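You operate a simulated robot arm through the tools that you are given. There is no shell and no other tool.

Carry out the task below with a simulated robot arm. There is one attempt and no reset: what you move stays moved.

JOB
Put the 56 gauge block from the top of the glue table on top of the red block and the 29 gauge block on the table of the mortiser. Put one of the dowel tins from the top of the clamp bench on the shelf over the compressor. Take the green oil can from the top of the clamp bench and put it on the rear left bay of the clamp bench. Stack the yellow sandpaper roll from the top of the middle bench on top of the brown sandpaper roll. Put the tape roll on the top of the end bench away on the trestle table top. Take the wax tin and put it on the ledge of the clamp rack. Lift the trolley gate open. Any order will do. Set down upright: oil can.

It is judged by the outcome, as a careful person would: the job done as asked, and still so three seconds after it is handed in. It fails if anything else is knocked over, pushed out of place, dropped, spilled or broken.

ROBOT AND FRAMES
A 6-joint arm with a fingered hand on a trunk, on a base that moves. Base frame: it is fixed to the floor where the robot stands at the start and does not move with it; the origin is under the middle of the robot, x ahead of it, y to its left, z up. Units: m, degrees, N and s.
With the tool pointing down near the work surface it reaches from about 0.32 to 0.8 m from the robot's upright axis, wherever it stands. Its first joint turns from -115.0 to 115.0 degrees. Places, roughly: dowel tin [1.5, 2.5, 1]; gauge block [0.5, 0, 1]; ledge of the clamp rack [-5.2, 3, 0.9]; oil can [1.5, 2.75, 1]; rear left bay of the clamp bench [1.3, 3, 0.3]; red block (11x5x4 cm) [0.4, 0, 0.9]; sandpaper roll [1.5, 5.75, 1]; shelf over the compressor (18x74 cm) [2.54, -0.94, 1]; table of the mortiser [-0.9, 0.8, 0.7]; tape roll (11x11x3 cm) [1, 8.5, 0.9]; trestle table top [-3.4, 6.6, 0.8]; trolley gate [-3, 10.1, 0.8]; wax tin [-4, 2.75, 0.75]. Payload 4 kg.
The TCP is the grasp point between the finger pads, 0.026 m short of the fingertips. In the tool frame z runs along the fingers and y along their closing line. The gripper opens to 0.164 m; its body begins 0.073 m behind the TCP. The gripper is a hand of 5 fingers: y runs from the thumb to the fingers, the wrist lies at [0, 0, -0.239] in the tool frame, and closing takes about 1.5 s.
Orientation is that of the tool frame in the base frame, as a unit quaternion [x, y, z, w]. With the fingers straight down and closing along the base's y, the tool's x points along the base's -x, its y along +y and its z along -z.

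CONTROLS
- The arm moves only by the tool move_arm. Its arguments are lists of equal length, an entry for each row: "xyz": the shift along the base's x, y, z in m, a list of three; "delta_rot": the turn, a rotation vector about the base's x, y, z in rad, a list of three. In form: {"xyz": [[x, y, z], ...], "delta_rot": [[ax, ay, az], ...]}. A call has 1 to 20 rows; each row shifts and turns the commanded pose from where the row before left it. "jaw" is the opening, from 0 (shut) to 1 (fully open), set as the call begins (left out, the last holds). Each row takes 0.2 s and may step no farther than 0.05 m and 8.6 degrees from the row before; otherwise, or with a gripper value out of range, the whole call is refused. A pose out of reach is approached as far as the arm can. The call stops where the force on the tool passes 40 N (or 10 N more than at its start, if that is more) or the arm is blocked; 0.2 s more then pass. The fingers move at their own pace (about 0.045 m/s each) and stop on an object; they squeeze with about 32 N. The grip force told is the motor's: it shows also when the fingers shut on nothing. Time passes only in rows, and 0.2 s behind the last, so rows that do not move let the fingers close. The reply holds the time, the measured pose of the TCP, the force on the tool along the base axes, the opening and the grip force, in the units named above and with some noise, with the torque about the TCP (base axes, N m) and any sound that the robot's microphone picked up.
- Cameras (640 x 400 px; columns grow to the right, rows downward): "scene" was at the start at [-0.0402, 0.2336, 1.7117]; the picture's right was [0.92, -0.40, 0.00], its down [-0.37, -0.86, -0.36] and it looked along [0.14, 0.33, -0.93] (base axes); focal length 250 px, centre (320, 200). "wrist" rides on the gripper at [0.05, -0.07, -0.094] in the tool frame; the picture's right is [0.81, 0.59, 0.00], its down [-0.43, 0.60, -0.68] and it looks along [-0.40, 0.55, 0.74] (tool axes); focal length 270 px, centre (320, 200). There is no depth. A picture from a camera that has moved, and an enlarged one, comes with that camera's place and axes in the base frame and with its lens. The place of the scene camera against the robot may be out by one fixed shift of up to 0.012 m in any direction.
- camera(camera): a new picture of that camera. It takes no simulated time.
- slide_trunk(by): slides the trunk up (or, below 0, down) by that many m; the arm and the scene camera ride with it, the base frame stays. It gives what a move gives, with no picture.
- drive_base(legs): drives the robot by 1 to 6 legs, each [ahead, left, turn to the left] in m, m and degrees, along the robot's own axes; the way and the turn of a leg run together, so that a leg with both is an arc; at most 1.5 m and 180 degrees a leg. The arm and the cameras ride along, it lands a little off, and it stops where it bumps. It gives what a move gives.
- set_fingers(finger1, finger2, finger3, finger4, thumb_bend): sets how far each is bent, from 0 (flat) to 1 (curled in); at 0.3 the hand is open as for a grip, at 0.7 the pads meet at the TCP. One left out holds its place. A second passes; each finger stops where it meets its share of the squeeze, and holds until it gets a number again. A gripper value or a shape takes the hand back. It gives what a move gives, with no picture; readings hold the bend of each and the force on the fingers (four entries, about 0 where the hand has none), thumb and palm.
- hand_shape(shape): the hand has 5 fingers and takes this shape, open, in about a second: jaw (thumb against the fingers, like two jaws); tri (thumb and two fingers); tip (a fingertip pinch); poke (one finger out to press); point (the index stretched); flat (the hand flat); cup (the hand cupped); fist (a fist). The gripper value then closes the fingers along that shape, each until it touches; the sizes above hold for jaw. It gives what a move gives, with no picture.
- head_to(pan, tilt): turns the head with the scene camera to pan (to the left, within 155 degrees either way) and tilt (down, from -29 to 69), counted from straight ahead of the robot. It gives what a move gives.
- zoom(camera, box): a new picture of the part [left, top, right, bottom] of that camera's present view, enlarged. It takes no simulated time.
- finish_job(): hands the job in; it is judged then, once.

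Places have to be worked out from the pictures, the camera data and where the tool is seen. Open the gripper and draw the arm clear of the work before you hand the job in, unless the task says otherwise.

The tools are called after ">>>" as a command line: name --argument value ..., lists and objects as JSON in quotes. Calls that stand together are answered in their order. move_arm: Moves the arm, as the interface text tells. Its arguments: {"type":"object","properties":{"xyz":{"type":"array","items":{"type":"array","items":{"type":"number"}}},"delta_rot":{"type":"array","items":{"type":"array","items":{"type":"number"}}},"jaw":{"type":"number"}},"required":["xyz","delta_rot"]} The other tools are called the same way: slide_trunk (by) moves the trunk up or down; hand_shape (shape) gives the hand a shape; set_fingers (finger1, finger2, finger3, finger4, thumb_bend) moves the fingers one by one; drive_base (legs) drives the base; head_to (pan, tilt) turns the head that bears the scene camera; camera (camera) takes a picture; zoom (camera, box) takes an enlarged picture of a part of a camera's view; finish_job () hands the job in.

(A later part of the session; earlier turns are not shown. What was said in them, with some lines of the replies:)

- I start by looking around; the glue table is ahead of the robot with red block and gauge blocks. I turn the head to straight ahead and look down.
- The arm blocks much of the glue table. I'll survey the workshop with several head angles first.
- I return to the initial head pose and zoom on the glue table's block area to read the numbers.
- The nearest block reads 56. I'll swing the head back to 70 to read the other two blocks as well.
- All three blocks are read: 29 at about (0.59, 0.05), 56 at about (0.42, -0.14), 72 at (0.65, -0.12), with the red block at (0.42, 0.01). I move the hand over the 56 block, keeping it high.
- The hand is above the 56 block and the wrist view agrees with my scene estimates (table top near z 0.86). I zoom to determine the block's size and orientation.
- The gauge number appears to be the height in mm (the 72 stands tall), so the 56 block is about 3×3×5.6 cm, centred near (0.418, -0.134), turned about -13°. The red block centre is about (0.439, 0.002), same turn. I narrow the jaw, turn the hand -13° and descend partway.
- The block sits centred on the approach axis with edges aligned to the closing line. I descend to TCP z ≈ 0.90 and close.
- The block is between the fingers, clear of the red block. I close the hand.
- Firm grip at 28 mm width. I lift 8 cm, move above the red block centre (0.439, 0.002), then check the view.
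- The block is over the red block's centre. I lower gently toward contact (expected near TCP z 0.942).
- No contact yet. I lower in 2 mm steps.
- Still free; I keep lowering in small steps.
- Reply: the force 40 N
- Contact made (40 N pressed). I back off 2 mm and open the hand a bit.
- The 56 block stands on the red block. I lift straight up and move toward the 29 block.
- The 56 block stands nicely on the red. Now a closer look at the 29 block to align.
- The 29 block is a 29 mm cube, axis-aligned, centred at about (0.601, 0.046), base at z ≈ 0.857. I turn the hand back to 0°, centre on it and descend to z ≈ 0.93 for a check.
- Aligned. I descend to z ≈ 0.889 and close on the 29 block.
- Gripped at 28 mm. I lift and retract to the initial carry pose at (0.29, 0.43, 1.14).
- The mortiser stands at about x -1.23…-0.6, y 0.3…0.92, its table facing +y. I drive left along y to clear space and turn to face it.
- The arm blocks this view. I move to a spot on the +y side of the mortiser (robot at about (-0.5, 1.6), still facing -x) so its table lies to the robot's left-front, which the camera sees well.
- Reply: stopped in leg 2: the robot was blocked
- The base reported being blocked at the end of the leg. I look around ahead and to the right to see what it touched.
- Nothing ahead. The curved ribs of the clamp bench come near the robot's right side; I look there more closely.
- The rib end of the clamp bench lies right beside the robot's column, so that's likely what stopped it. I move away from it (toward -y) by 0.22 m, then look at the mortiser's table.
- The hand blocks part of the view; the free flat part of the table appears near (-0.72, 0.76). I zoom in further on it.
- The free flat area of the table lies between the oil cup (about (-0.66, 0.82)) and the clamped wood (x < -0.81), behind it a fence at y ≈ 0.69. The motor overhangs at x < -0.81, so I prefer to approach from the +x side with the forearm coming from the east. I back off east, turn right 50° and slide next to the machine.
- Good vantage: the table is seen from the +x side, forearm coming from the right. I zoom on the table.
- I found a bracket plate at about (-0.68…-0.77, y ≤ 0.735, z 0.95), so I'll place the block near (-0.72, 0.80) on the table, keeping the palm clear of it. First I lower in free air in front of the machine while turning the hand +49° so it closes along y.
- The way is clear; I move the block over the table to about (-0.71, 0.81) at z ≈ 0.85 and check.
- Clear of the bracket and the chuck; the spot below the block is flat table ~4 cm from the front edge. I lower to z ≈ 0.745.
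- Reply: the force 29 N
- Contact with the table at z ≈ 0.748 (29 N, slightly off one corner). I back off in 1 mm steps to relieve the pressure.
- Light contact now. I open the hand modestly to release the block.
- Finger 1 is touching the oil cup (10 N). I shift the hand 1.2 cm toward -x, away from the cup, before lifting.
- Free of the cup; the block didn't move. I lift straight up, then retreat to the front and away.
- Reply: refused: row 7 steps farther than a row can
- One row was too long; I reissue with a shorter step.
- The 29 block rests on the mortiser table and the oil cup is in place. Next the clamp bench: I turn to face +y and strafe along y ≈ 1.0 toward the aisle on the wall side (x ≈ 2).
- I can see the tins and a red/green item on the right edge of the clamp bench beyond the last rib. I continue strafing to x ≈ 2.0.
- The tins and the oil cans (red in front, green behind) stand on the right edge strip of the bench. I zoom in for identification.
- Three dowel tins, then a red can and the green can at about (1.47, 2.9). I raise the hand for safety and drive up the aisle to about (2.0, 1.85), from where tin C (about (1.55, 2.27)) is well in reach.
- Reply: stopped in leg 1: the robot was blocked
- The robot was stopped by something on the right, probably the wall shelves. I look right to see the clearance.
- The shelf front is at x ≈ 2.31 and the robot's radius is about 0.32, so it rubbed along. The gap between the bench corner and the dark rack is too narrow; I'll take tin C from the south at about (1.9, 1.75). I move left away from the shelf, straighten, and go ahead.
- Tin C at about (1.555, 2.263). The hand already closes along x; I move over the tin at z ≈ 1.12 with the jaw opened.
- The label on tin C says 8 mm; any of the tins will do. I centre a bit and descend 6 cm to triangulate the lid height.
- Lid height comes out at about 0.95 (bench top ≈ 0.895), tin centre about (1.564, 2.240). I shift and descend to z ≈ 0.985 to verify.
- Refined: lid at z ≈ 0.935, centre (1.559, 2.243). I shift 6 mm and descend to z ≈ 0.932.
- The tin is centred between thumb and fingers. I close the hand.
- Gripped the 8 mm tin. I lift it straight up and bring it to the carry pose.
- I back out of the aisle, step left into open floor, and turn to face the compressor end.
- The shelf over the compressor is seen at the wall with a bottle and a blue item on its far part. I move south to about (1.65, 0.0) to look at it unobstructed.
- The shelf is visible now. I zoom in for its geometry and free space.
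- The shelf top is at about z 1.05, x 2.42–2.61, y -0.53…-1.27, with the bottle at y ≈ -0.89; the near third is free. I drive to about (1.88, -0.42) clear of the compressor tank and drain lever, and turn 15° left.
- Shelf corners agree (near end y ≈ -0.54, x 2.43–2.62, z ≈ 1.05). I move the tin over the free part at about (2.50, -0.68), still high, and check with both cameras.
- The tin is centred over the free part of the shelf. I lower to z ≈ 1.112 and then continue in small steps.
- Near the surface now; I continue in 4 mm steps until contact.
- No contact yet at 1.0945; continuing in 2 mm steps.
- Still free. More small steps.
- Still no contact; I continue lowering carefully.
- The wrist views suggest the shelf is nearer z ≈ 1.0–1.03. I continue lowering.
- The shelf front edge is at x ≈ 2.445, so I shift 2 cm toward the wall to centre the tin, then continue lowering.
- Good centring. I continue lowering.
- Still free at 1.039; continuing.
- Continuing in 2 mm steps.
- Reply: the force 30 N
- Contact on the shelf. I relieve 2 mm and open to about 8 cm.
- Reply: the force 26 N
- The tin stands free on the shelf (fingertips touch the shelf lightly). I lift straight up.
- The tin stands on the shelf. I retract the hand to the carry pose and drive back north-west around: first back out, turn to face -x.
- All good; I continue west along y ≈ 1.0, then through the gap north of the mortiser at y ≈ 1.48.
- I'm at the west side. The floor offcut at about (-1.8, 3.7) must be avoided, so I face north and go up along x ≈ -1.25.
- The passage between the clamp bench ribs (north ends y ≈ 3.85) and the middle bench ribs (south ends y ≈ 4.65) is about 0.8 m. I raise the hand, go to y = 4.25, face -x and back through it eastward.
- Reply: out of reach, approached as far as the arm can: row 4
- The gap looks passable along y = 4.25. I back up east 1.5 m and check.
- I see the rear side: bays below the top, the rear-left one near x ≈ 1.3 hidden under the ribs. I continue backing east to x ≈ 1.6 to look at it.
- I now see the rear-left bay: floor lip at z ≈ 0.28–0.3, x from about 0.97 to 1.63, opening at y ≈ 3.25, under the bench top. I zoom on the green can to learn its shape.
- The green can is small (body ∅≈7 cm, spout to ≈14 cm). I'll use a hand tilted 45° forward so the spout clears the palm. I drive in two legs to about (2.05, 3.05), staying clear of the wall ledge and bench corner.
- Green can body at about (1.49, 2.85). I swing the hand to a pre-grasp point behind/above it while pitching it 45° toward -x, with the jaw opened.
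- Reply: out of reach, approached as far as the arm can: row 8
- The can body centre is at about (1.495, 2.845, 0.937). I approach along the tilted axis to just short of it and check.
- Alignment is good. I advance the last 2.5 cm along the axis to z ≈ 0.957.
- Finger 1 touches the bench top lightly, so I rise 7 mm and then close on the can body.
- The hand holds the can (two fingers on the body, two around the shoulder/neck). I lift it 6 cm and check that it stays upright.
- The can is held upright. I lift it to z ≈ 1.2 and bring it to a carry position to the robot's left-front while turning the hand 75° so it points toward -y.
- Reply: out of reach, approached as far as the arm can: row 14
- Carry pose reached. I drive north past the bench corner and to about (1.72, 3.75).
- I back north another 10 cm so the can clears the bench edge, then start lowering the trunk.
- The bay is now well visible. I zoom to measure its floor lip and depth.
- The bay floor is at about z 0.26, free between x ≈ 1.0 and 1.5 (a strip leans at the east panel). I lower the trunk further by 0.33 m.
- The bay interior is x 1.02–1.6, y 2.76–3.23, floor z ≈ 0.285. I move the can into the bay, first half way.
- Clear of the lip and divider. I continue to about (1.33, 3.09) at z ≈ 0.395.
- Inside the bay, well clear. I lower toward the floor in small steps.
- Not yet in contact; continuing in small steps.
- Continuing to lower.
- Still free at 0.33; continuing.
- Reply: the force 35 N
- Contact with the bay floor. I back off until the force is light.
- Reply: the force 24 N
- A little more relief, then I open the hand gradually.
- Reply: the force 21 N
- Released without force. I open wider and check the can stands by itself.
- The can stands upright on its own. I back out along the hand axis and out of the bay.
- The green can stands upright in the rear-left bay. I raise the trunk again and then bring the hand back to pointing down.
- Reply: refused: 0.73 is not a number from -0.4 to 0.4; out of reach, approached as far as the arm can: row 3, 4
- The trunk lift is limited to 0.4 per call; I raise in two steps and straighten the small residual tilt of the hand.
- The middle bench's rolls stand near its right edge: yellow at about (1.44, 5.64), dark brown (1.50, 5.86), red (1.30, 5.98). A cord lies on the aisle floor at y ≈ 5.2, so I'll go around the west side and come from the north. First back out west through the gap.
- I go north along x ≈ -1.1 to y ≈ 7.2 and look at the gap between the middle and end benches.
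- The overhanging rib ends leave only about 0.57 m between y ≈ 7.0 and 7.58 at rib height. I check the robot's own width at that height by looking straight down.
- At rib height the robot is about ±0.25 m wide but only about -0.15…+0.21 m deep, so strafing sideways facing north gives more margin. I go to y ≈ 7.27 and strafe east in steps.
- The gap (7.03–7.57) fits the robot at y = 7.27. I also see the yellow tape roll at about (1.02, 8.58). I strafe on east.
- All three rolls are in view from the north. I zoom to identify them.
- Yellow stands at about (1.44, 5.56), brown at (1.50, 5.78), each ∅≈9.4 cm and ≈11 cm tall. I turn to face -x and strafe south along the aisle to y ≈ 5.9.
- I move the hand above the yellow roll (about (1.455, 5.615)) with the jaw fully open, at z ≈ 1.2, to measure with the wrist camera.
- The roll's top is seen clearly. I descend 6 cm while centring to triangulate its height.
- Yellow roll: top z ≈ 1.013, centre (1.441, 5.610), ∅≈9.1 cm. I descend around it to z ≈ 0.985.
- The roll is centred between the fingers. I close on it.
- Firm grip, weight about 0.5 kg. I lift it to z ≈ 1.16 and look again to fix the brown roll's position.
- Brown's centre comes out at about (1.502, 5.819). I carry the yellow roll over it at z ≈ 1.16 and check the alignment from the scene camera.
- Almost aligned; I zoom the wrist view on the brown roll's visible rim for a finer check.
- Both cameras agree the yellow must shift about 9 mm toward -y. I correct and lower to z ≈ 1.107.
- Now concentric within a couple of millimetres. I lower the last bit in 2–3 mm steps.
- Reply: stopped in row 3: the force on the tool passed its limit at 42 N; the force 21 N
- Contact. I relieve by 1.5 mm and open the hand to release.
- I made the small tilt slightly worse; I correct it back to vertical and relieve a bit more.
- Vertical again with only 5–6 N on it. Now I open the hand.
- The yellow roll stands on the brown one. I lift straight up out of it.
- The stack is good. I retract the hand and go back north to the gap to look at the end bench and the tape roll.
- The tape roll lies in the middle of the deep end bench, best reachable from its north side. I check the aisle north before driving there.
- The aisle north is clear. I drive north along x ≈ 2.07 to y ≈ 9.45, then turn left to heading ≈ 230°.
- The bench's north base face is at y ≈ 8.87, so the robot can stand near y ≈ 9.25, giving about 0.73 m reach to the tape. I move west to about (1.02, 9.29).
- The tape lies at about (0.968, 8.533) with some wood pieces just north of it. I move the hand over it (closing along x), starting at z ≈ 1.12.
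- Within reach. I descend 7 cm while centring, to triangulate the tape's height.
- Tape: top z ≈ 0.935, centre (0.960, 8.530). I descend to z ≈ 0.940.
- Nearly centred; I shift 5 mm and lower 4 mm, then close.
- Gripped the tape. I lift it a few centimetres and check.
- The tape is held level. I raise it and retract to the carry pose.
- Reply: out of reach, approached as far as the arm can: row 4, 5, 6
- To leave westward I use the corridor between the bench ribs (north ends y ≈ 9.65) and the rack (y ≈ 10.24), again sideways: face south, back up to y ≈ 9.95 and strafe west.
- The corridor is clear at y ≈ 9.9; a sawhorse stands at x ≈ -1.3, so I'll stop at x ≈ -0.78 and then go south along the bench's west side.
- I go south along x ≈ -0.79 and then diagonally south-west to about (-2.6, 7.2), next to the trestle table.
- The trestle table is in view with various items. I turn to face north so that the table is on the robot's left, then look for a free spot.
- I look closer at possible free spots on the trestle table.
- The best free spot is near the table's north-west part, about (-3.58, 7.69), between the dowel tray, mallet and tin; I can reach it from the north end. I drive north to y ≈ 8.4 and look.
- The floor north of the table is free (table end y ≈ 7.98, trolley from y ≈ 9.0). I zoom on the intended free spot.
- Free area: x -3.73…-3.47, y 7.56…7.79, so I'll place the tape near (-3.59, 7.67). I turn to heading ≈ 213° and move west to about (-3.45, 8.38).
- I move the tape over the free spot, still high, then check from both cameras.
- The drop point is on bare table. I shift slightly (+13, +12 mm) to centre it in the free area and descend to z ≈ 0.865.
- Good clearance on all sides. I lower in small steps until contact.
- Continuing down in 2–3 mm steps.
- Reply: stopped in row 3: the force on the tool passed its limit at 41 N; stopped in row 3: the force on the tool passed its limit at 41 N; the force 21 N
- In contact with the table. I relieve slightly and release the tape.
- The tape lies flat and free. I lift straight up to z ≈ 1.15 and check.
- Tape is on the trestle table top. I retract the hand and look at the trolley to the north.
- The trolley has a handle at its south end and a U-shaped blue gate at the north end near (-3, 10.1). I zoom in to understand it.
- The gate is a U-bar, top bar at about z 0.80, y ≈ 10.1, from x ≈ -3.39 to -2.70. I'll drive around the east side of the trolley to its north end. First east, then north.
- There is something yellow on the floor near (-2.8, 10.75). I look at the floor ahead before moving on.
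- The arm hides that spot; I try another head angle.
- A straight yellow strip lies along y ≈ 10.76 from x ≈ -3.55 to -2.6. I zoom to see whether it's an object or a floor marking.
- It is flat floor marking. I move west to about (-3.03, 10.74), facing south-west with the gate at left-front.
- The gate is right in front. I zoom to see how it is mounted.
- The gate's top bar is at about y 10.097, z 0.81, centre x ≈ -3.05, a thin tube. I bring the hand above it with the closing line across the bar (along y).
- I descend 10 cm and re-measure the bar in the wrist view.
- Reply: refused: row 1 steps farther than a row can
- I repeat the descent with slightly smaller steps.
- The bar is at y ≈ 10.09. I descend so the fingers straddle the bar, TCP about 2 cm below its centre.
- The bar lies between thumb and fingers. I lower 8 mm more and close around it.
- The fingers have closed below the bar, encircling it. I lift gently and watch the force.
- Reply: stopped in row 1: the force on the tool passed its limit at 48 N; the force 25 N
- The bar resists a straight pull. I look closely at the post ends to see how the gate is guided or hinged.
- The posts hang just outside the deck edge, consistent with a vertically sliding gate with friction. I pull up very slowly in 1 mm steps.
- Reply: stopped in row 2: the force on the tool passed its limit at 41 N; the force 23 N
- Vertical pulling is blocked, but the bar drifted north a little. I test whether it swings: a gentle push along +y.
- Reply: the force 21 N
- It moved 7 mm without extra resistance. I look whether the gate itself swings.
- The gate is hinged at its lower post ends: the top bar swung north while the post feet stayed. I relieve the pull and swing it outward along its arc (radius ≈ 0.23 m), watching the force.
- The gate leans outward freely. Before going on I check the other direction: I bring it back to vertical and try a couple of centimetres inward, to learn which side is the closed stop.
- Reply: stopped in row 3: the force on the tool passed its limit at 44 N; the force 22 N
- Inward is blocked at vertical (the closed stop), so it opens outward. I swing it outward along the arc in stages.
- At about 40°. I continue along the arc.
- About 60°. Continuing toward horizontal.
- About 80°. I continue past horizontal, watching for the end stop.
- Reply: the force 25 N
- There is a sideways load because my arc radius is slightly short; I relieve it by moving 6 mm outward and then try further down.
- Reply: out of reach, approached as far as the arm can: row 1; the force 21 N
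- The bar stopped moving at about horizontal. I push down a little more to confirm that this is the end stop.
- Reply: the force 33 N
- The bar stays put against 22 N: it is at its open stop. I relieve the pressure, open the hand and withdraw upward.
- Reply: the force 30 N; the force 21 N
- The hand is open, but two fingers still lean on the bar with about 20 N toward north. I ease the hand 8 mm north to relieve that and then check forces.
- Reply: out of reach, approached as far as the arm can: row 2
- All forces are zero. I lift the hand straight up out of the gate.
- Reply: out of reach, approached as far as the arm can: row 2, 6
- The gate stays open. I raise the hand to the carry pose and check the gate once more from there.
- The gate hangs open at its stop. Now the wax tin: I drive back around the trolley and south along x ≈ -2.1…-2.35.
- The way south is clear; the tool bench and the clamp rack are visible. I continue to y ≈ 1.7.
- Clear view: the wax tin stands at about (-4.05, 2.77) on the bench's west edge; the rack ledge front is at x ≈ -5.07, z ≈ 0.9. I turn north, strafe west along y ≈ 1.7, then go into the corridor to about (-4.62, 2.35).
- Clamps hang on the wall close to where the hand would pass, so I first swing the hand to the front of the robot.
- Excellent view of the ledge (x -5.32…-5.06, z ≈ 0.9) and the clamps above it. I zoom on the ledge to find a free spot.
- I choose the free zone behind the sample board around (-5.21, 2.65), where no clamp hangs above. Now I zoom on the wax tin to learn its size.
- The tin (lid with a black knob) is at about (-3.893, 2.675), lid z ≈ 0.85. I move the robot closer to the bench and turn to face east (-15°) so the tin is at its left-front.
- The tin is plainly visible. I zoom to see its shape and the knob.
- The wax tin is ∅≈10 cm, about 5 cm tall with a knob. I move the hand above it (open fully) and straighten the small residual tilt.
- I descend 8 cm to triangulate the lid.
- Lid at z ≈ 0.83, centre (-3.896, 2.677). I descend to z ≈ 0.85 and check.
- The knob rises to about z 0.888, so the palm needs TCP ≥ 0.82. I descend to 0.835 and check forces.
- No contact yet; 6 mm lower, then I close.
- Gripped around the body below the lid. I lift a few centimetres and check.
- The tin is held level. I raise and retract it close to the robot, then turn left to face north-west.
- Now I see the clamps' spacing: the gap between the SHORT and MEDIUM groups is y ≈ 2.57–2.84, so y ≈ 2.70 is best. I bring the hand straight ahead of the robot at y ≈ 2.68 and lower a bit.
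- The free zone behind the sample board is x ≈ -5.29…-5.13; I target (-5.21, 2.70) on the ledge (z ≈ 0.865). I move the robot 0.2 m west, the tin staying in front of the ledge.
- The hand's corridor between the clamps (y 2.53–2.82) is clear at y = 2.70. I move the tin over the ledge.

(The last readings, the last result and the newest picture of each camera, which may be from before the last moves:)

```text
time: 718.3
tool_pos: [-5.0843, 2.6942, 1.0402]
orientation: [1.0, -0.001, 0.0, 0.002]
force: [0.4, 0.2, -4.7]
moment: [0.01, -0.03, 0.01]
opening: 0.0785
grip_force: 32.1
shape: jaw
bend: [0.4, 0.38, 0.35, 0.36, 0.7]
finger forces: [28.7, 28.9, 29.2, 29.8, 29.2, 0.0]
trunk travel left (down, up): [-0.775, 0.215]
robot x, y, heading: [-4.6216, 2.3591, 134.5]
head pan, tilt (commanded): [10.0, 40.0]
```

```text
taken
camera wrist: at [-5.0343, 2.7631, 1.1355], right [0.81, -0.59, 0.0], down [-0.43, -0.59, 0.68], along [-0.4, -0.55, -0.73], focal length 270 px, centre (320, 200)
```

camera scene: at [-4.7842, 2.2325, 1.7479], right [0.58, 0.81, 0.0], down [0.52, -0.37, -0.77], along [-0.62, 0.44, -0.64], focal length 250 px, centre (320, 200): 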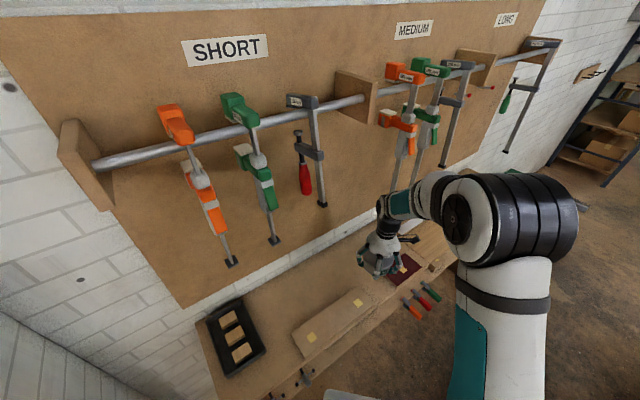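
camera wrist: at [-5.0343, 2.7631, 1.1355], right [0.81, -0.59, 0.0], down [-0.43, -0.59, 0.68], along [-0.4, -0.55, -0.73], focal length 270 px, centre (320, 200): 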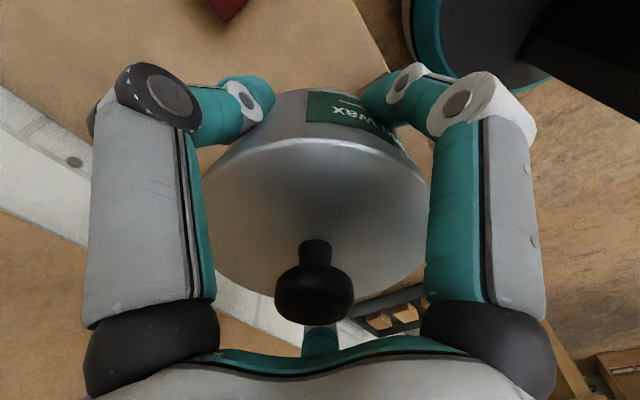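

To gain margin from the MEDIUM clamps I shift to y ≈ 2.665 while moving the last part over the ledge.

>>> move_arm --xyz '[[0, -0.03, -0.01], [-0.03, 0, -0.01], [-0.03, 0, 0], [-0.03, 0, 0], [0, 0, 0]]' --delta_rot '[[0, 0, 0], [0, 0, 0], [0, 0, 0], [0, 0, 0], [0, 0, 0]]'

>>> camera --camera "scene"

>>> camera --camera "wrist"

```text
time: 719.5
tool_pos: [-5.175, 2.6636, 1.0209]
orientation: [1.0, -0.001, 0.0, 0.002]
force: [0.0, 0.9, -4.9]
moment: [0.02, 0.0, -0.01]
opening: 0.0784
grip_force: 31.9
shape: jaw
bend: [0.4, 0.38, 0.35, 0.36, 0.7]
finger forces: [28.6, 28.7, 29.3, 29.7, 29.2, 0.0]
trunk travel left (down, up): [-0.775, 0.215]
robot x, y, heading: [-4.6237, 2.3608, 134.6]
head pan, tilt (commanded): [10.0, 40.0]
```

```text
taken
camera scene: at [-4.7843, 2.2324, 1.7479], right [0.58, 0.81, 0.0], down [0.52, -0.37, -0.77], along [-0.62, 0.44, -0.64], focal length 250 px, centre (320, 200)
```

scene: 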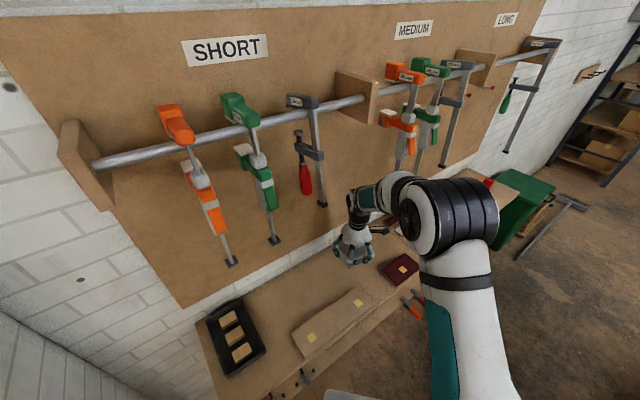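

```text
taken
camera wrist: at [-5.1243, 2.7329, 1.1149], right [0.81, -0.59, 0.0], down [-0.43, -0.59, 0.68], along [-0.4, -0.55, -0.73], focal length 270 px, centre (320, 200)
```

wrist: 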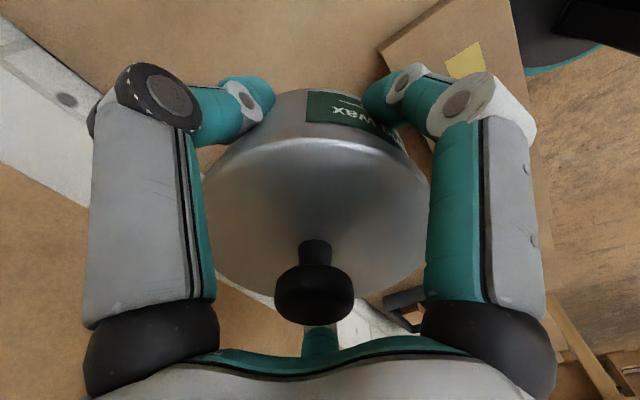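

The landing point is clear; I move 3 cm further toward the wall and lower to z ≈ 0.94.

>>> move_arm --xyz '[[-0.03, 0, 0], [0, 0, -0.03], [0, 0, -0.03], [0, 0, -0.02], [0, 0, 0]]' --delta_rot '[[0, 0, 0], [0, 0, 0], [0, 0, 0], [0, 0, 0], [0, 0, 0]]'

>>> camera --camera "wrist"

>>> zoom --camera "scene" --box '[270, 170, 430, 300]'

```text
time: 720.7
tool_pos: [-5.2049, 2.6642, 0.9399]
orientation: [1.0, 0.0, 0.001, 0.001]
force: [0.8, 0.3, -4.1]
moment: [-0.01, -0.05, -0.02]
opening: 0.0785
grip_force: 31.6
shape: jaw
bend: [0.4, 0.38, 0.35, 0.36, 0.7]
finger forces: [28.7, 28.8, 29.3, 29.7, 29.1, 0.0]
trunk travel left (down, up): [-0.775, 0.215]
robot x, y, heading: [-4.625, 2.3609, 134.5]
head pan, tilt (commanded): [10.0, 40.0]
```

```text
taken
camera wrist: at [-5.1546, 2.7328, 1.0346], right [0.81, -0.59, 0.0], down [-0.43, -0.59, 0.68], along [-0.4, -0.55, -0.73], focal length 270 px, centre (320, 200)
```

wrist: 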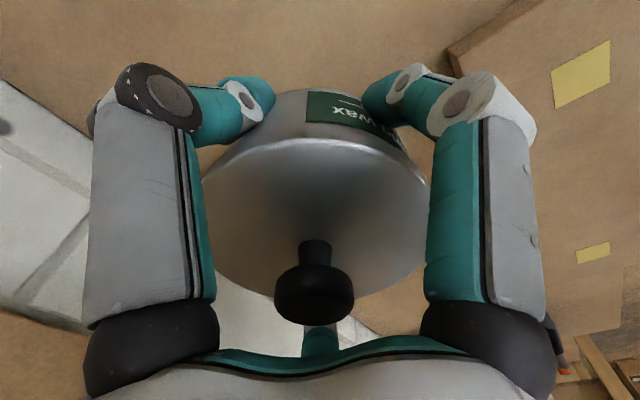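

```text
3.08 times, centred on (350, 235) of scene
camera zoom: at [-4.7851, 2.2326, 1.7478], right [0.58, 0.81, 0.0], down [0.52, -0.37, -0.77], along [-0.62, 0.44, -0.64], focal length 769 px, centre (228, 92)
```

zoom: 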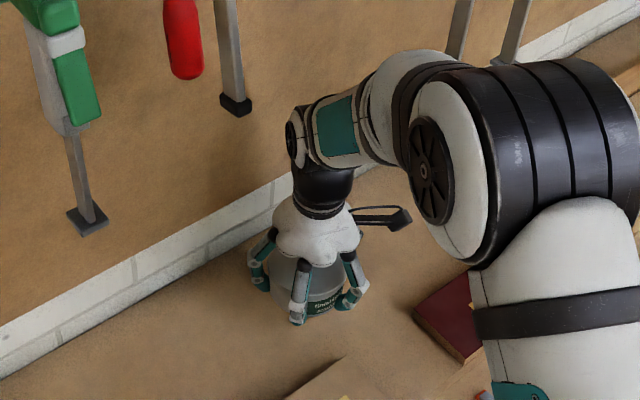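

The tin is over the free ledge area with clearance all round. I lower in small steps to contact.

>>> move_arm --xyz '[[0, 0, -0.006], [0, 0, -0.005], [0, 0, 0]]' --delta_rot '[[0, 0, 0], [0, 0, 0], [0, 0, 0]]'

>>> move_arm --xyz '[[0, 0, -0.003], [0, 0, -0.003], [0, 0, 0]]' --delta_rot '[[0, 0, 0], [0, 0, 0], [0, 0, 0]]'

>>> move_arm --xyz '[[0, 0, -0.003], [0, 0, -0.002], [0, 0, 0]]' --delta_rot '[[0, 0, 0], [0, 0, 0], [0, 0, 0]]'

```text
time: 721.5
tool_pos: [-5.2044, 2.6636, 0.9304]
orientation: [1.0, -0.001, 0.001, 0.002]
force: [0.8, -0.1, -5.6]
moment: [0.0, -0.04, 0.01]
opening: 0.0784
grip_force: 31.7
shape: jaw
bend: [0.4, 0.38, 0.35, 0.36, 0.7]
finger forces: [28.6, 28.8, 29.3, 29.8, 29.2, 0.0]
trunk travel left (down, up): [-0.775, 0.215]
robot x, y, heading: [-4.6245, 2.3573, 134.3]
head pan, tilt (commanded): [10.0, 40.0]
```

```text
time: 722.3
tool_pos: [-5.2049, 2.6644, 0.9238]
orientation: [1.0, -0.002, 0.001, 0.002]
force: [-0.5, 0.2, -4.7]
moment: [0.05, 0.0, 0.03]
opening: 0.0785
grip_force: 32.0
shape: jaw
bend: [0.4, 0.38, 0.35, 0.36, 0.7]
finger forces: [28.7, 28.7, 29.4, 29.7, 29.1, 0.0]
trunk travel left (down, up): [-0.775, 0.215]
robot x, y, heading: [-4.6232, 2.3625, 134.7]
head pan, tilt (commanded): [10.0, 40.0]
```

```text
time: 723.1
tool_pos: [-5.2046, 2.6638, 0.9184]
orientation: [1.0, 0.0, 0.001, 0.002]
force: [-0.5, 0.6, -4.1]
moment: [0.01, -0.05, 0.03]
opening: 0.0783
grip_force: 31.7
shape: jaw
bend: [0.4, 0.38, 0.35, 0.36, 0.7]
finger forces: [28.7, 28.8, 29.4, 29.8, 29.2, 0.0]
trunk travel left (down, up): [-0.775, 0.215]
robot x, y, heading: [-4.6165, 2.3605, 134.4]
head pan, tilt (commanded): [10.0, 40.0]
```

Still free; continuing in 2–3 mm steps.

>>> move_arm --xyz '[[0, 0, -0.003], [0, 0, -0.002], [0, 0, 0]]' --delta_rot '[[0, 0, 0], [0, 0, 0], [0, 0, 0]]'

>>> move_arm --xyz '[[0, 0, -0.003], [0, 0, -0.002], [0, 0, 0]]' --delta_rot '[[0, 0, 0], [0, 0, 0], [0, 0, 0]]'

>>> move_arm --xyz '[[0, 0, -0.002], [0, 0, -0.002], [0, 0, 0]]' --delta_rot '[[0, 0, 0], [0, 0, 0], [0, 0, 0]]'

```text
time: 723.9
tool_pos: [-5.205, 2.6649, 0.9144]
orientation: [1.0, -0.001, 0.001, 0.002]
force: [-0.2, 0.3, -5.7]
moment: [-0.02, -0.02, -0.02]
opening: 0.0784
grip_force: 31.8
shape: jaw
bend: [0.4, 0.38, 0.35, 0.36, 0.7]
finger forces: [28.7, 28.7, 29.2, 29.8, 29.2, 0.1]
trunk travel left (down, up): [-0.775, 0.215]
robot x, y, heading: [-4.6228, 2.3611, 134.8]
head pan, tilt (commanded): [10.0, 40.0]
```

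```text
time: 724.7
tool_pos: [-5.205, 2.6647, 0.9087]
orientation: [1.0, -0.001, 0.0, 0.001]
force: [0.0, 0.4, -5.3]
moment: [0.01, 0.0, -0.02]
opening: 0.0784
grip_force: 31.9
shape: jaw
bend: [0.4, 0.38, 0.35, 0.36, 0.7]
finger forces: [28.7, 28.8, 29.3, 29.9, 29.2, 0.1]
trunk travel left (down, up): [-0.775, 0.215]
robot x, y, heading: [-4.6223, 2.3589, 134.3]
head pan, tilt (commanded): [10.0, 40.0]
```

```text
time: 725.5
tool_pos: [-5.2046, 2.6639, 0.9043]
orientation: [1.0, -0.001, 0.001, 0.001]
force: [-0.7, 0.4, -3.6]
moment: [-0.02, -0.05, 0.01]
opening: 0.0784
grip_force: 31.5
shape: jaw
bend: [0.4, 0.38, 0.35, 0.36, 0.7]
finger forces: [28.6, 28.8, 29.4, 29.8, 29.1, 0.0]
trunk travel left (down, up): [-0.775, 0.215]
robot x, y, heading: [-4.6238, 2.3604, 134.5]
head pan, tilt (commanded): [10.0, 40.0]
```

Continuing down.

>>> move_arm --xyz '[[0, 0, -0.002], [0, 0, -0.002], [0, 0, 0]]' --delta_rot '[[0, 0, 0], [0, 0, 0], [0, 0, 0]]'

>>> move_arm --xyz '[[0, 0, -0.002], [0, 0, -0.002], [0, 0, 0]]' --delta_rot '[[0, 0, 0], [0, 0, 0], [0, 0, 0]]'

>>> zoom --camera "scene" --box '[290, 190, 410, 290]'

```text
time: 726.3
tool_pos: [-5.2054, 2.6645, 0.8998]
orientation: [1.0, -0.001, 0.002, 0.001]
force: [-0.6, -0.3, -5.0]
moment: [0.01, -0.04, 0.03]
opening: 0.0788
grip_force: 32.3
shape: jaw
bend: [0.4, 0.38, 0.35, 0.36, 0.7]
finger forces: [28.8, 28.7, 29.4, 29.8, 29.0, 0.0]
trunk travel left (down, up): [-0.775, 0.215]
robot x, y, heading: [-4.6244, 2.3623, 134.6]
head pan, tilt (commanded): [10.0, 40.0]
```

```text
time: 727.1
tool_pos: [-5.2046, 2.6649, 0.8975]
orientation: [1.0, -0.001, 0.0, 0.001]
force: [-0.8, 0.2, -4.9]
moment: [-0.02, -0.01, 0.01]
opening: 0.0786
grip_force: 31.7
shape: jaw
bend: [0.4, 0.38, 0.35, 0.36, 0.7]
finger forces: [28.8, 28.8, 29.3, 29.8, 29.1, 0.1]
trunk travel left (down, up): [-0.775, 0.215]
robot x, y, heading: [-4.6214, 2.359, 134.4]
head pan, tilt (commanded): [10.0, 40.0]
```

```text
4.00 times, centred on (350, 240) of scene
camera zoom: at [-4.7852, 2.2327, 1.7478], right [0.58, 0.81, 0.0], down [0.52, -0.37, -0.77], along [-0.62, 0.44, -0.64], focal length 1000 px, centre (200, 40)
```

zoom: 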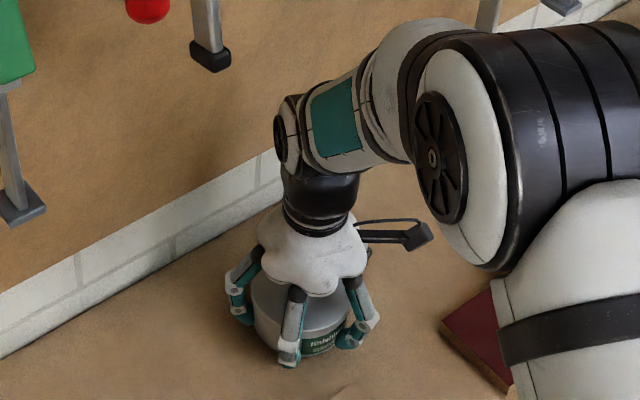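

Not yet touching; continuing in 2 mm steps.

>>> move_arm --xyz '[[0, 0, -0.002], [0, 0, -0.002], [0, 0, 0]]' --delta_rot '[[0, 0, 0], [0, 0, 0], [0, 0, 0]]'

>>> move_arm --xyz '[[0, 0, -0.002], [0, 0, -0.002], [0, 0, 0]]' --delta_rot '[[0, 0, 0], [0, 0, 0], [0, 0, 0]]'

>>> move_arm --xyz '[[0, 0, -0.002], [0, 0, -0.002], [0, 0, 0]]' --delta_rot '[[0, 0, 0], [0, 0, 0], [0, 0, 0]]'

```text
time: 727.9
tool_pos: [-5.2048, 2.6642, 0.8931]
orientation: [1.0, -0.001, 0.002, 0.001]
force: [-0.2, 0.6, -4.8]
moment: [0.01, -0.05, 0.02]
opening: 0.0785
grip_force: 32.0
shape: jaw
bend: [0.4, 0.38, 0.35, 0.36, 0.7]
finger forces: [28.8, 28.8, 29.3, 29.8, 29.0, 0.1]
trunk travel left (down, up): [-0.775, 0.215]
robot x, y, heading: [-4.6252, 2.3594, 134.6]
head pan, tilt (commanded): [10.0, 40.0]
```

```text
time: 728.7
tool_pos: [-5.2045, 2.664, 0.8884]
orientation: [1.0, -0.001, 0.0, 0.003]
force: [0.5, 0.4, -4.1]
moment: [0.0, -0.05, 0.01]
opening: 0.0785
grip_force: 32.5
shape: jaw
bend: [0.4, 0.38, 0.35, 0.36, 0.7]
finger forces: [28.7, 28.9, 29.4, 29.8, 29.1, 0.0]
trunk travel left (down, up): [-0.775, 0.215]
robot x, y, heading: [-4.623, 2.3595, 134.7]
head pan, tilt (commanded): [10.0, 40.0]
```

```text
time: 729.5
tool_pos: [-5.2045, 2.6644, 0.8863]
orientation: [1.0, -0.001, -0.001, 0.001]
force: [0.3, -1.3, 15.1]
moment: [-0.27, -0.08, 0.02]
opening: 0.0786
grip_force: 32.4
shape: jaw
bend: [0.4, 0.38, 0.35, 0.36, 0.7]
finger forces: [34.5, 34.3, 33.9, 34.1, 29.8, 0.1]
trunk travel left (down, up): [-0.775, 0.215]
robot x, y, heading: [-4.6254, 2.3618, 134.5]
head pan, tilt (commanded): [10.0, 40.0]
```

Contact with the ledge. I release: relieve 1 mm and open the hand.

>>> move_arm --xyz '[[0, 0, 0.001], [0, 0, 0]]' --delta_rot '[[0, 0, 0], [0, 0, 0]]'

>>> move_arm --xyz '[[0, 0, 0], [0, 0, 0], [0, 0, 0], [0, 0, 0], [0, 0, 0]]' --delta_rot '[[0, 0, 0], [0, 0, 0], [0, 0, 0], [0, 0, 0], [0, 0, 0]]' --jaw 0.85

>>> camera --camera "wrist"

>>> zoom --camera "scene" --box '[290, 190, 410, 290]'

```text
time: 730.1
tool_pos: [-5.2045, 2.6644, 0.8877]
orientation: [1.0, -0.001, 0.0, 0.001]
force: [-1.8, 1.2, 13.4]
moment: [-0.07, 0.21, 0.04]
opening: 0.0788
grip_force: 31.7
shape: jaw
bend: [0.4, 0.38, 0.35, 0.36, 0.7]
finger forces: [33.3, 32.3, 33.9, 36.1, 31.0, 0.0]
trunk travel left (down, up): [-0.775, 0.215]
robot x, y, heading: [-4.6222, 2.3588, 134.5]
head pan, tilt (commanded): [10.0, 40.0]
```

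```text
time: 731.3
tool_pos: [-5.2035, 2.6635, 0.8873]
orientation: [1.0, -0.001, 0.0, 0.0]
force: [-7.5, -2.6, 20.1]
moment: [0.37, -1.17, 0.01]
opening: 0.1366
grip_force: 0.1
shape: jaw
bend: [0.29, 0.26, 0.26, 0.26, 0.43]
finger forces: [20.3, 0.0, 0.0, 0.0, 0.0, 0.1]
trunk travel left (down, up): [-0.775, 0.215]
robot x, y, heading: [-4.6229, 2.3619, 134.9]
head pan, tilt (commanded): [10.0, 40.0]
```

```text
taken
camera wrist: at [-5.154, 2.7327, 0.9814], right [0.81, -0.59, 0.0], down [-0.43, -0.59, 0.68], along [-0.4, -0.55, -0.73], focal length 270 px, centre (320, 200)
```

wrist: 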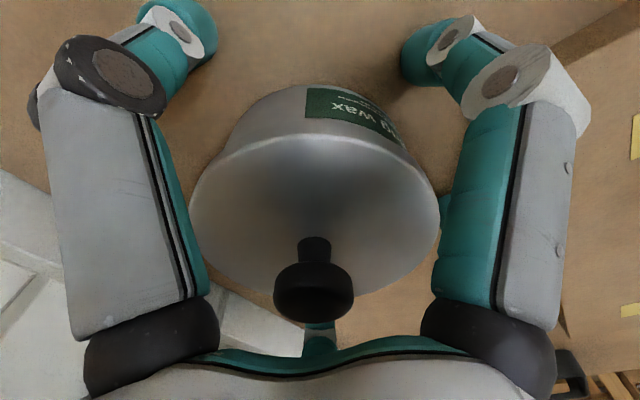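

```text
4.00 times, centred on (350, 240) of scene
camera zoom: at [-4.7838, 2.231, 1.7479], right [0.58, 0.81, 0.0], down [0.52, -0.37, -0.77], along [-0.62, 0.45, -0.64], focal length 1000 px, centre (200, 40)
```

zoom: 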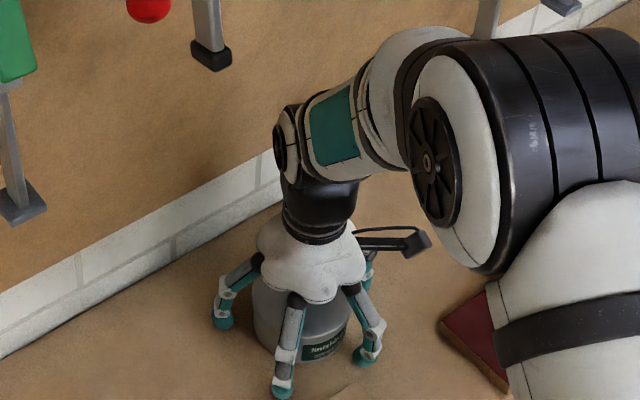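

The tin stands free, but finger 1 presses on the sample board beside it. I raise the hand right away.

>>> move_arm --xyz '[[0, 0, 0.006], [0, 0, 0.01], [0, 0, 0]]' --delta_rot '[[0, 0, 0], [0, 0, 0], [0, 0, 0]]'

>>> camera --camera "wrist"

```text
time: 732.1
tool_pos: [-5.2042, 2.6644, 0.9023]
orientation: [1.0, 0.0, 0.001, 0.001]
force: [1.4, 0.0, -0.6]
moment: [-0.01, 0.01, -0.03]
opening: 0.1394
grip_force: 0.1
shape: jaw
bend: [0.26, 0.26, 0.26, 0.26, 0.43]
finger forces: [0.0, 0.1, 0.0, 0.0, 0.0, 0.0]
trunk travel left (down, up): [-0.775, 0.215]
robot x, y, heading: [-4.6228, 2.3597, 134.5]
head pan, tilt (commanded): [10.0, 40.0]
```

```text
taken
camera wrist: at [-5.1537, 2.7336, 0.9959], right [0.81, -0.59, 0.0], down [-0.43, -0.59, 0.68], along [-0.4, -0.55, -0.73], focal length 270 px, centre (320, 200)
```

wrist: 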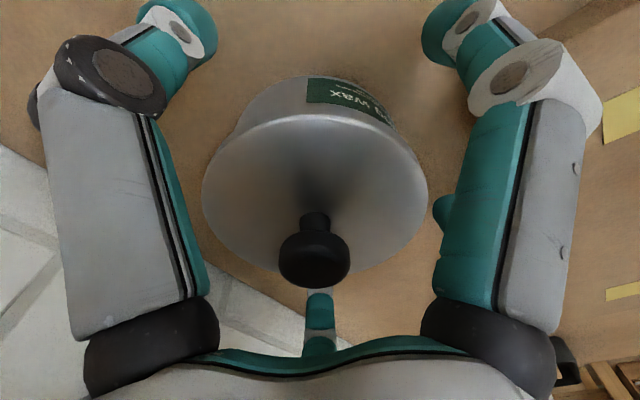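

Free. I lift to z ≈ 1.02 and then withdraw straight back (+x) through the same corridor.

>>> move_arm --xyz '[[0, 0, 0.03], [0, 0, 0.04], [0, 0, 0.04], [0, 0, 0]]' --delta_rot '[[0, 0, 0], [0, 0, 0], [0, 0, 0], [0, 0, 0]]'

>>> camera --camera "wrist"

>>> move_arm --xyz '[[0.035, 0.003, 0.005], [0.04, 0.003, 0.005], [0.04, 0.003, 0.005], [0.04, 0.003, 0.005], [0.04, 0.003, 0.005], [0.04, 0.003, 0.005], [0.04, 0.003, 0], [0, 0, 0]]' --delta_rot '[[0, 0, 0], [0, 0, 0], [0, 0, 0], [0, 0, 0], [0, 0, 0], [0, 0, 0], [0, 0, 0], [0, 0, 0]]'

>>> camera --camera "scene"

>>> zoom --camera "scene" --box '[190, 190, 430, 390]'

```text
time: 733.1
tool_pos: [-5.2045, 2.6643, 1.0127]
orientation: [1.0, -0.001, 0.0, 0.002]
force: [-1.2, -0.1, -0.5]
moment: [0.02, 0.0, 0.01]
opening: 0.1391
grip_force: 0.0
shape: jaw
bend: [0.26, 0.26, 0.26, 0.26, 0.43]
finger forces: [0.1, 0.0, 0.0, 0.0, 0.1, 0.0]
trunk travel left (down, up): [-0.775, 0.215]
robot x, y, heading: [-4.6246, 2.3611, 134.7]
head pan, tilt (commanded): [10.0, 40.0]
```

```text
taken
camera wrist: at [-5.1549, 2.7333, 1.1066], right [0.81, -0.59, 0.0], down [-0.43, -0.59, 0.68], along [-0.4, -0.55, -0.73], focal length 270 px, centre (320, 200)
```

wrist: 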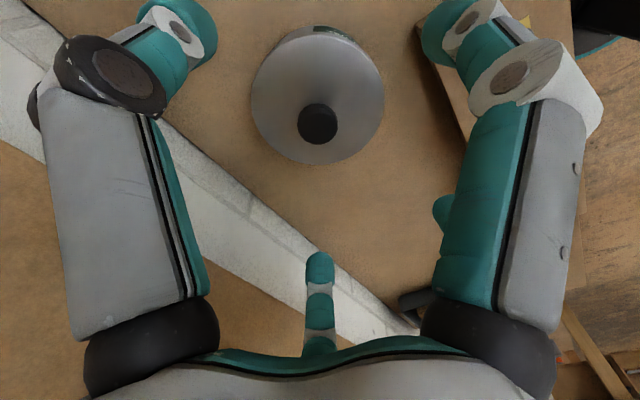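

```text
time: 734.9
tool_pos: [-4.9289, 2.6846, 1.0422]
orientation: [1.0, -0.001, 0.001, 0.001]
force: [0.3, 0.4, 0.3]
moment: [-0.02, 0.0, -0.01]
opening: 0.139
grip_force: 0.1
shape: jaw
bend: [0.26, 0.26, 0.26, 0.26, 0.43]
finger forces: [0.0, 0.1, 0.0, 0.0, 0.0, 0.0]
trunk travel left (down, up): [-0.775, 0.215]
robot x, y, heading: [-4.6242, 2.3591, 134.6]
head pan, tilt (commanded): [10.0, 40.0]
```

```text
taken
camera scene: at [-4.7852, 2.2325, 1.7478], right [0.58, 0.81, 0.0], down [0.52, -0.37, -0.77], along [-0.62, 0.44, -0.64], focal length 250 px, centre (320, 200)
```

scene: 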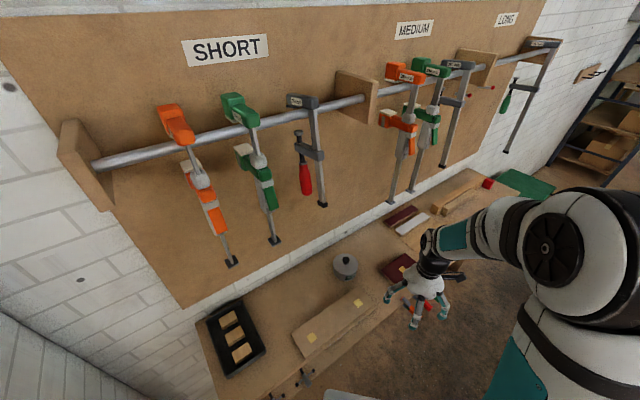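

```text
2.00 times, centred on (310, 290) of scene
camera zoom: at [-4.7852, 2.2325, 1.7478], right [0.58, 0.81, 0.0], down [0.52, -0.37, -0.77], along [-0.62, 0.44, -0.64], focal length 500 px, centre (340, 20)
```

zoom: 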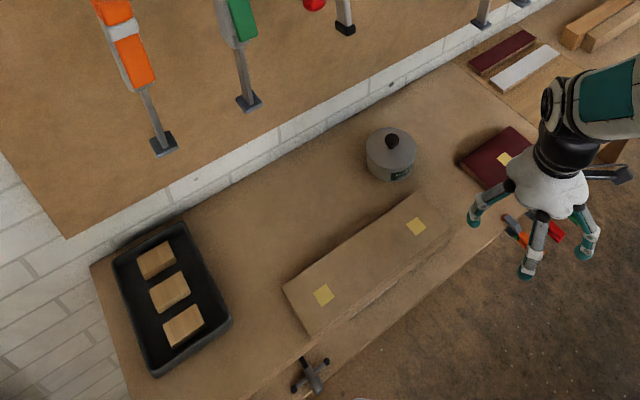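

All eight jobs are done: the wax tin stands on the ledge and the neighbouring samples are unmoved. I retract the arm clear of the rack and move the robot away a little before handing in.

>>> move_arm --xyz '[[0.035, -0.002, 0.015], [0.035, -0.002, 0.015], [0.035, -0.002, 0.015], [0.035, -0.002, 0.015], [0.035, -0.002, 0.015], [0.035, -0.002, 0.015], [0, 0, 0]]' --delta_rot '[[0, 0, 0], [0, 0, 0], [0, 0, 0], [0, 0, 0], [0, 0, 0], [0, 0, 0], [0, 0, 0]]' --jaw 1

>>> drive_base --legs '[[-0.07, -0.07, 0]]'

>>> camera --camera "scene"

```text
time: 736.5
tool_pos: [-4.72, 2.6733, 1.1309]
orientation: [1.0, -0.001, 0.002, 0.002]
force: [-0.3, -1.1, -0.3]
moment: [0.0, 0.02, 0.02]
opening: 0.1636
grip_force: 0.1
shape: jaw
bend: [0.3, 0.3, 0.3, 0.3, 0.3]
finger forces: [0.0, 0.0, 0.1, 0.0, 0.0, 0.1]
trunk travel left (down, up): [-0.775, 0.215]
robot x, y, heading: [-4.6204, 2.3582, 134.3]
head pan, tilt (commanded): [10.0, 40.0]
```

```text
time: 737.7
tool_pos: [-4.6178, 2.6713, 1.1316]
orientation: [1.0, 0.0, 0.0, 0.002]
force: [0.4, -0.5, 0.2]
moment: [-0.02, 0.04, 0.0]
opening: 0.164
grip_force: 0.0
shape: jaw
bend: [0.3, 0.3, 0.3, 0.3, 0.3]
finger forces: [0.0, 0.1, 0.0, 0.0, 0.0, 0.0]
trunk travel left (down, up): [-0.775, 0.215]
robot x, y, heading: [-4.5212, 2.3587, 134.4]
head pan, tilt (commanded): [10.0, 40.0]
```

```text
taken
camera scene: at [-4.6832, 2.231, 1.7481], right [0.58, 0.81, 0.0], down [0.52, -0.37, -0.77], along [-0.62, 0.44, -0.64], focal length 250 px, centre (320, 200)
```

scene: 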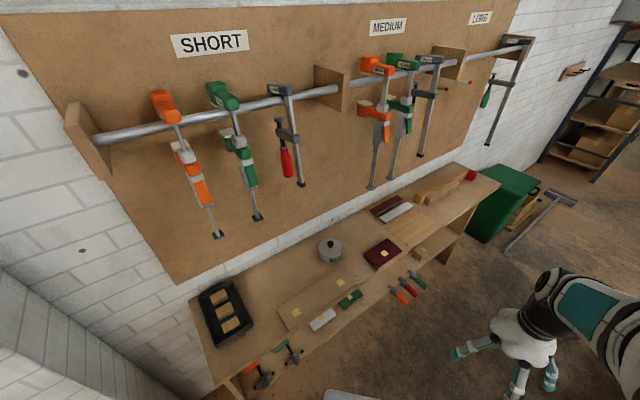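

The wax tin stands on the ledge, the hand is open and the arm is clear of everything. I hand in the job.

>>> finish_job

```text
The job is handed in.
```

I finished all eight parts of the job and handed it in. The hand is open and the arm is clear of the work. I don't have the judge's result.

| Job | Where it ended up |
|---|---|
| 56 gauge block | On top of the red block |
| 29 gauge block | On the flat of the mortiser table, near the front edge |
| Dowel tin (the 8 mm one) | On the shelf over the compressor, north of the bottle |
| Green oil can | Upright on the floor of the rear left bay |
| Yellow sandpaper roll | On top of the brown roll |
| Tape roll | Flat on the trestle table top, in a free spot near the north end |
| Wax tin | On the ledge of the clamp rack, behind the sample board |
| Trolley gate | Swung open to its stop |

- **Gate:** It would not lift. It is hinged at the bottom, blocked going inward and free going outward. I swung it outward until it stopped, roughly horizontal, and took that as open.
- **Base contacts:** The robot base was stopped twice while driving. I think it touched a rib end on the clamp bench once and the front of the white wall shelves once. I saw nothing displaced, but I did not go back to check either spot up close.
- **Finger contacts:** A finger pressed lightly on the oil cup at the mortiser and later on the sample board by the wax tin. Both looked unmoved afterwards.
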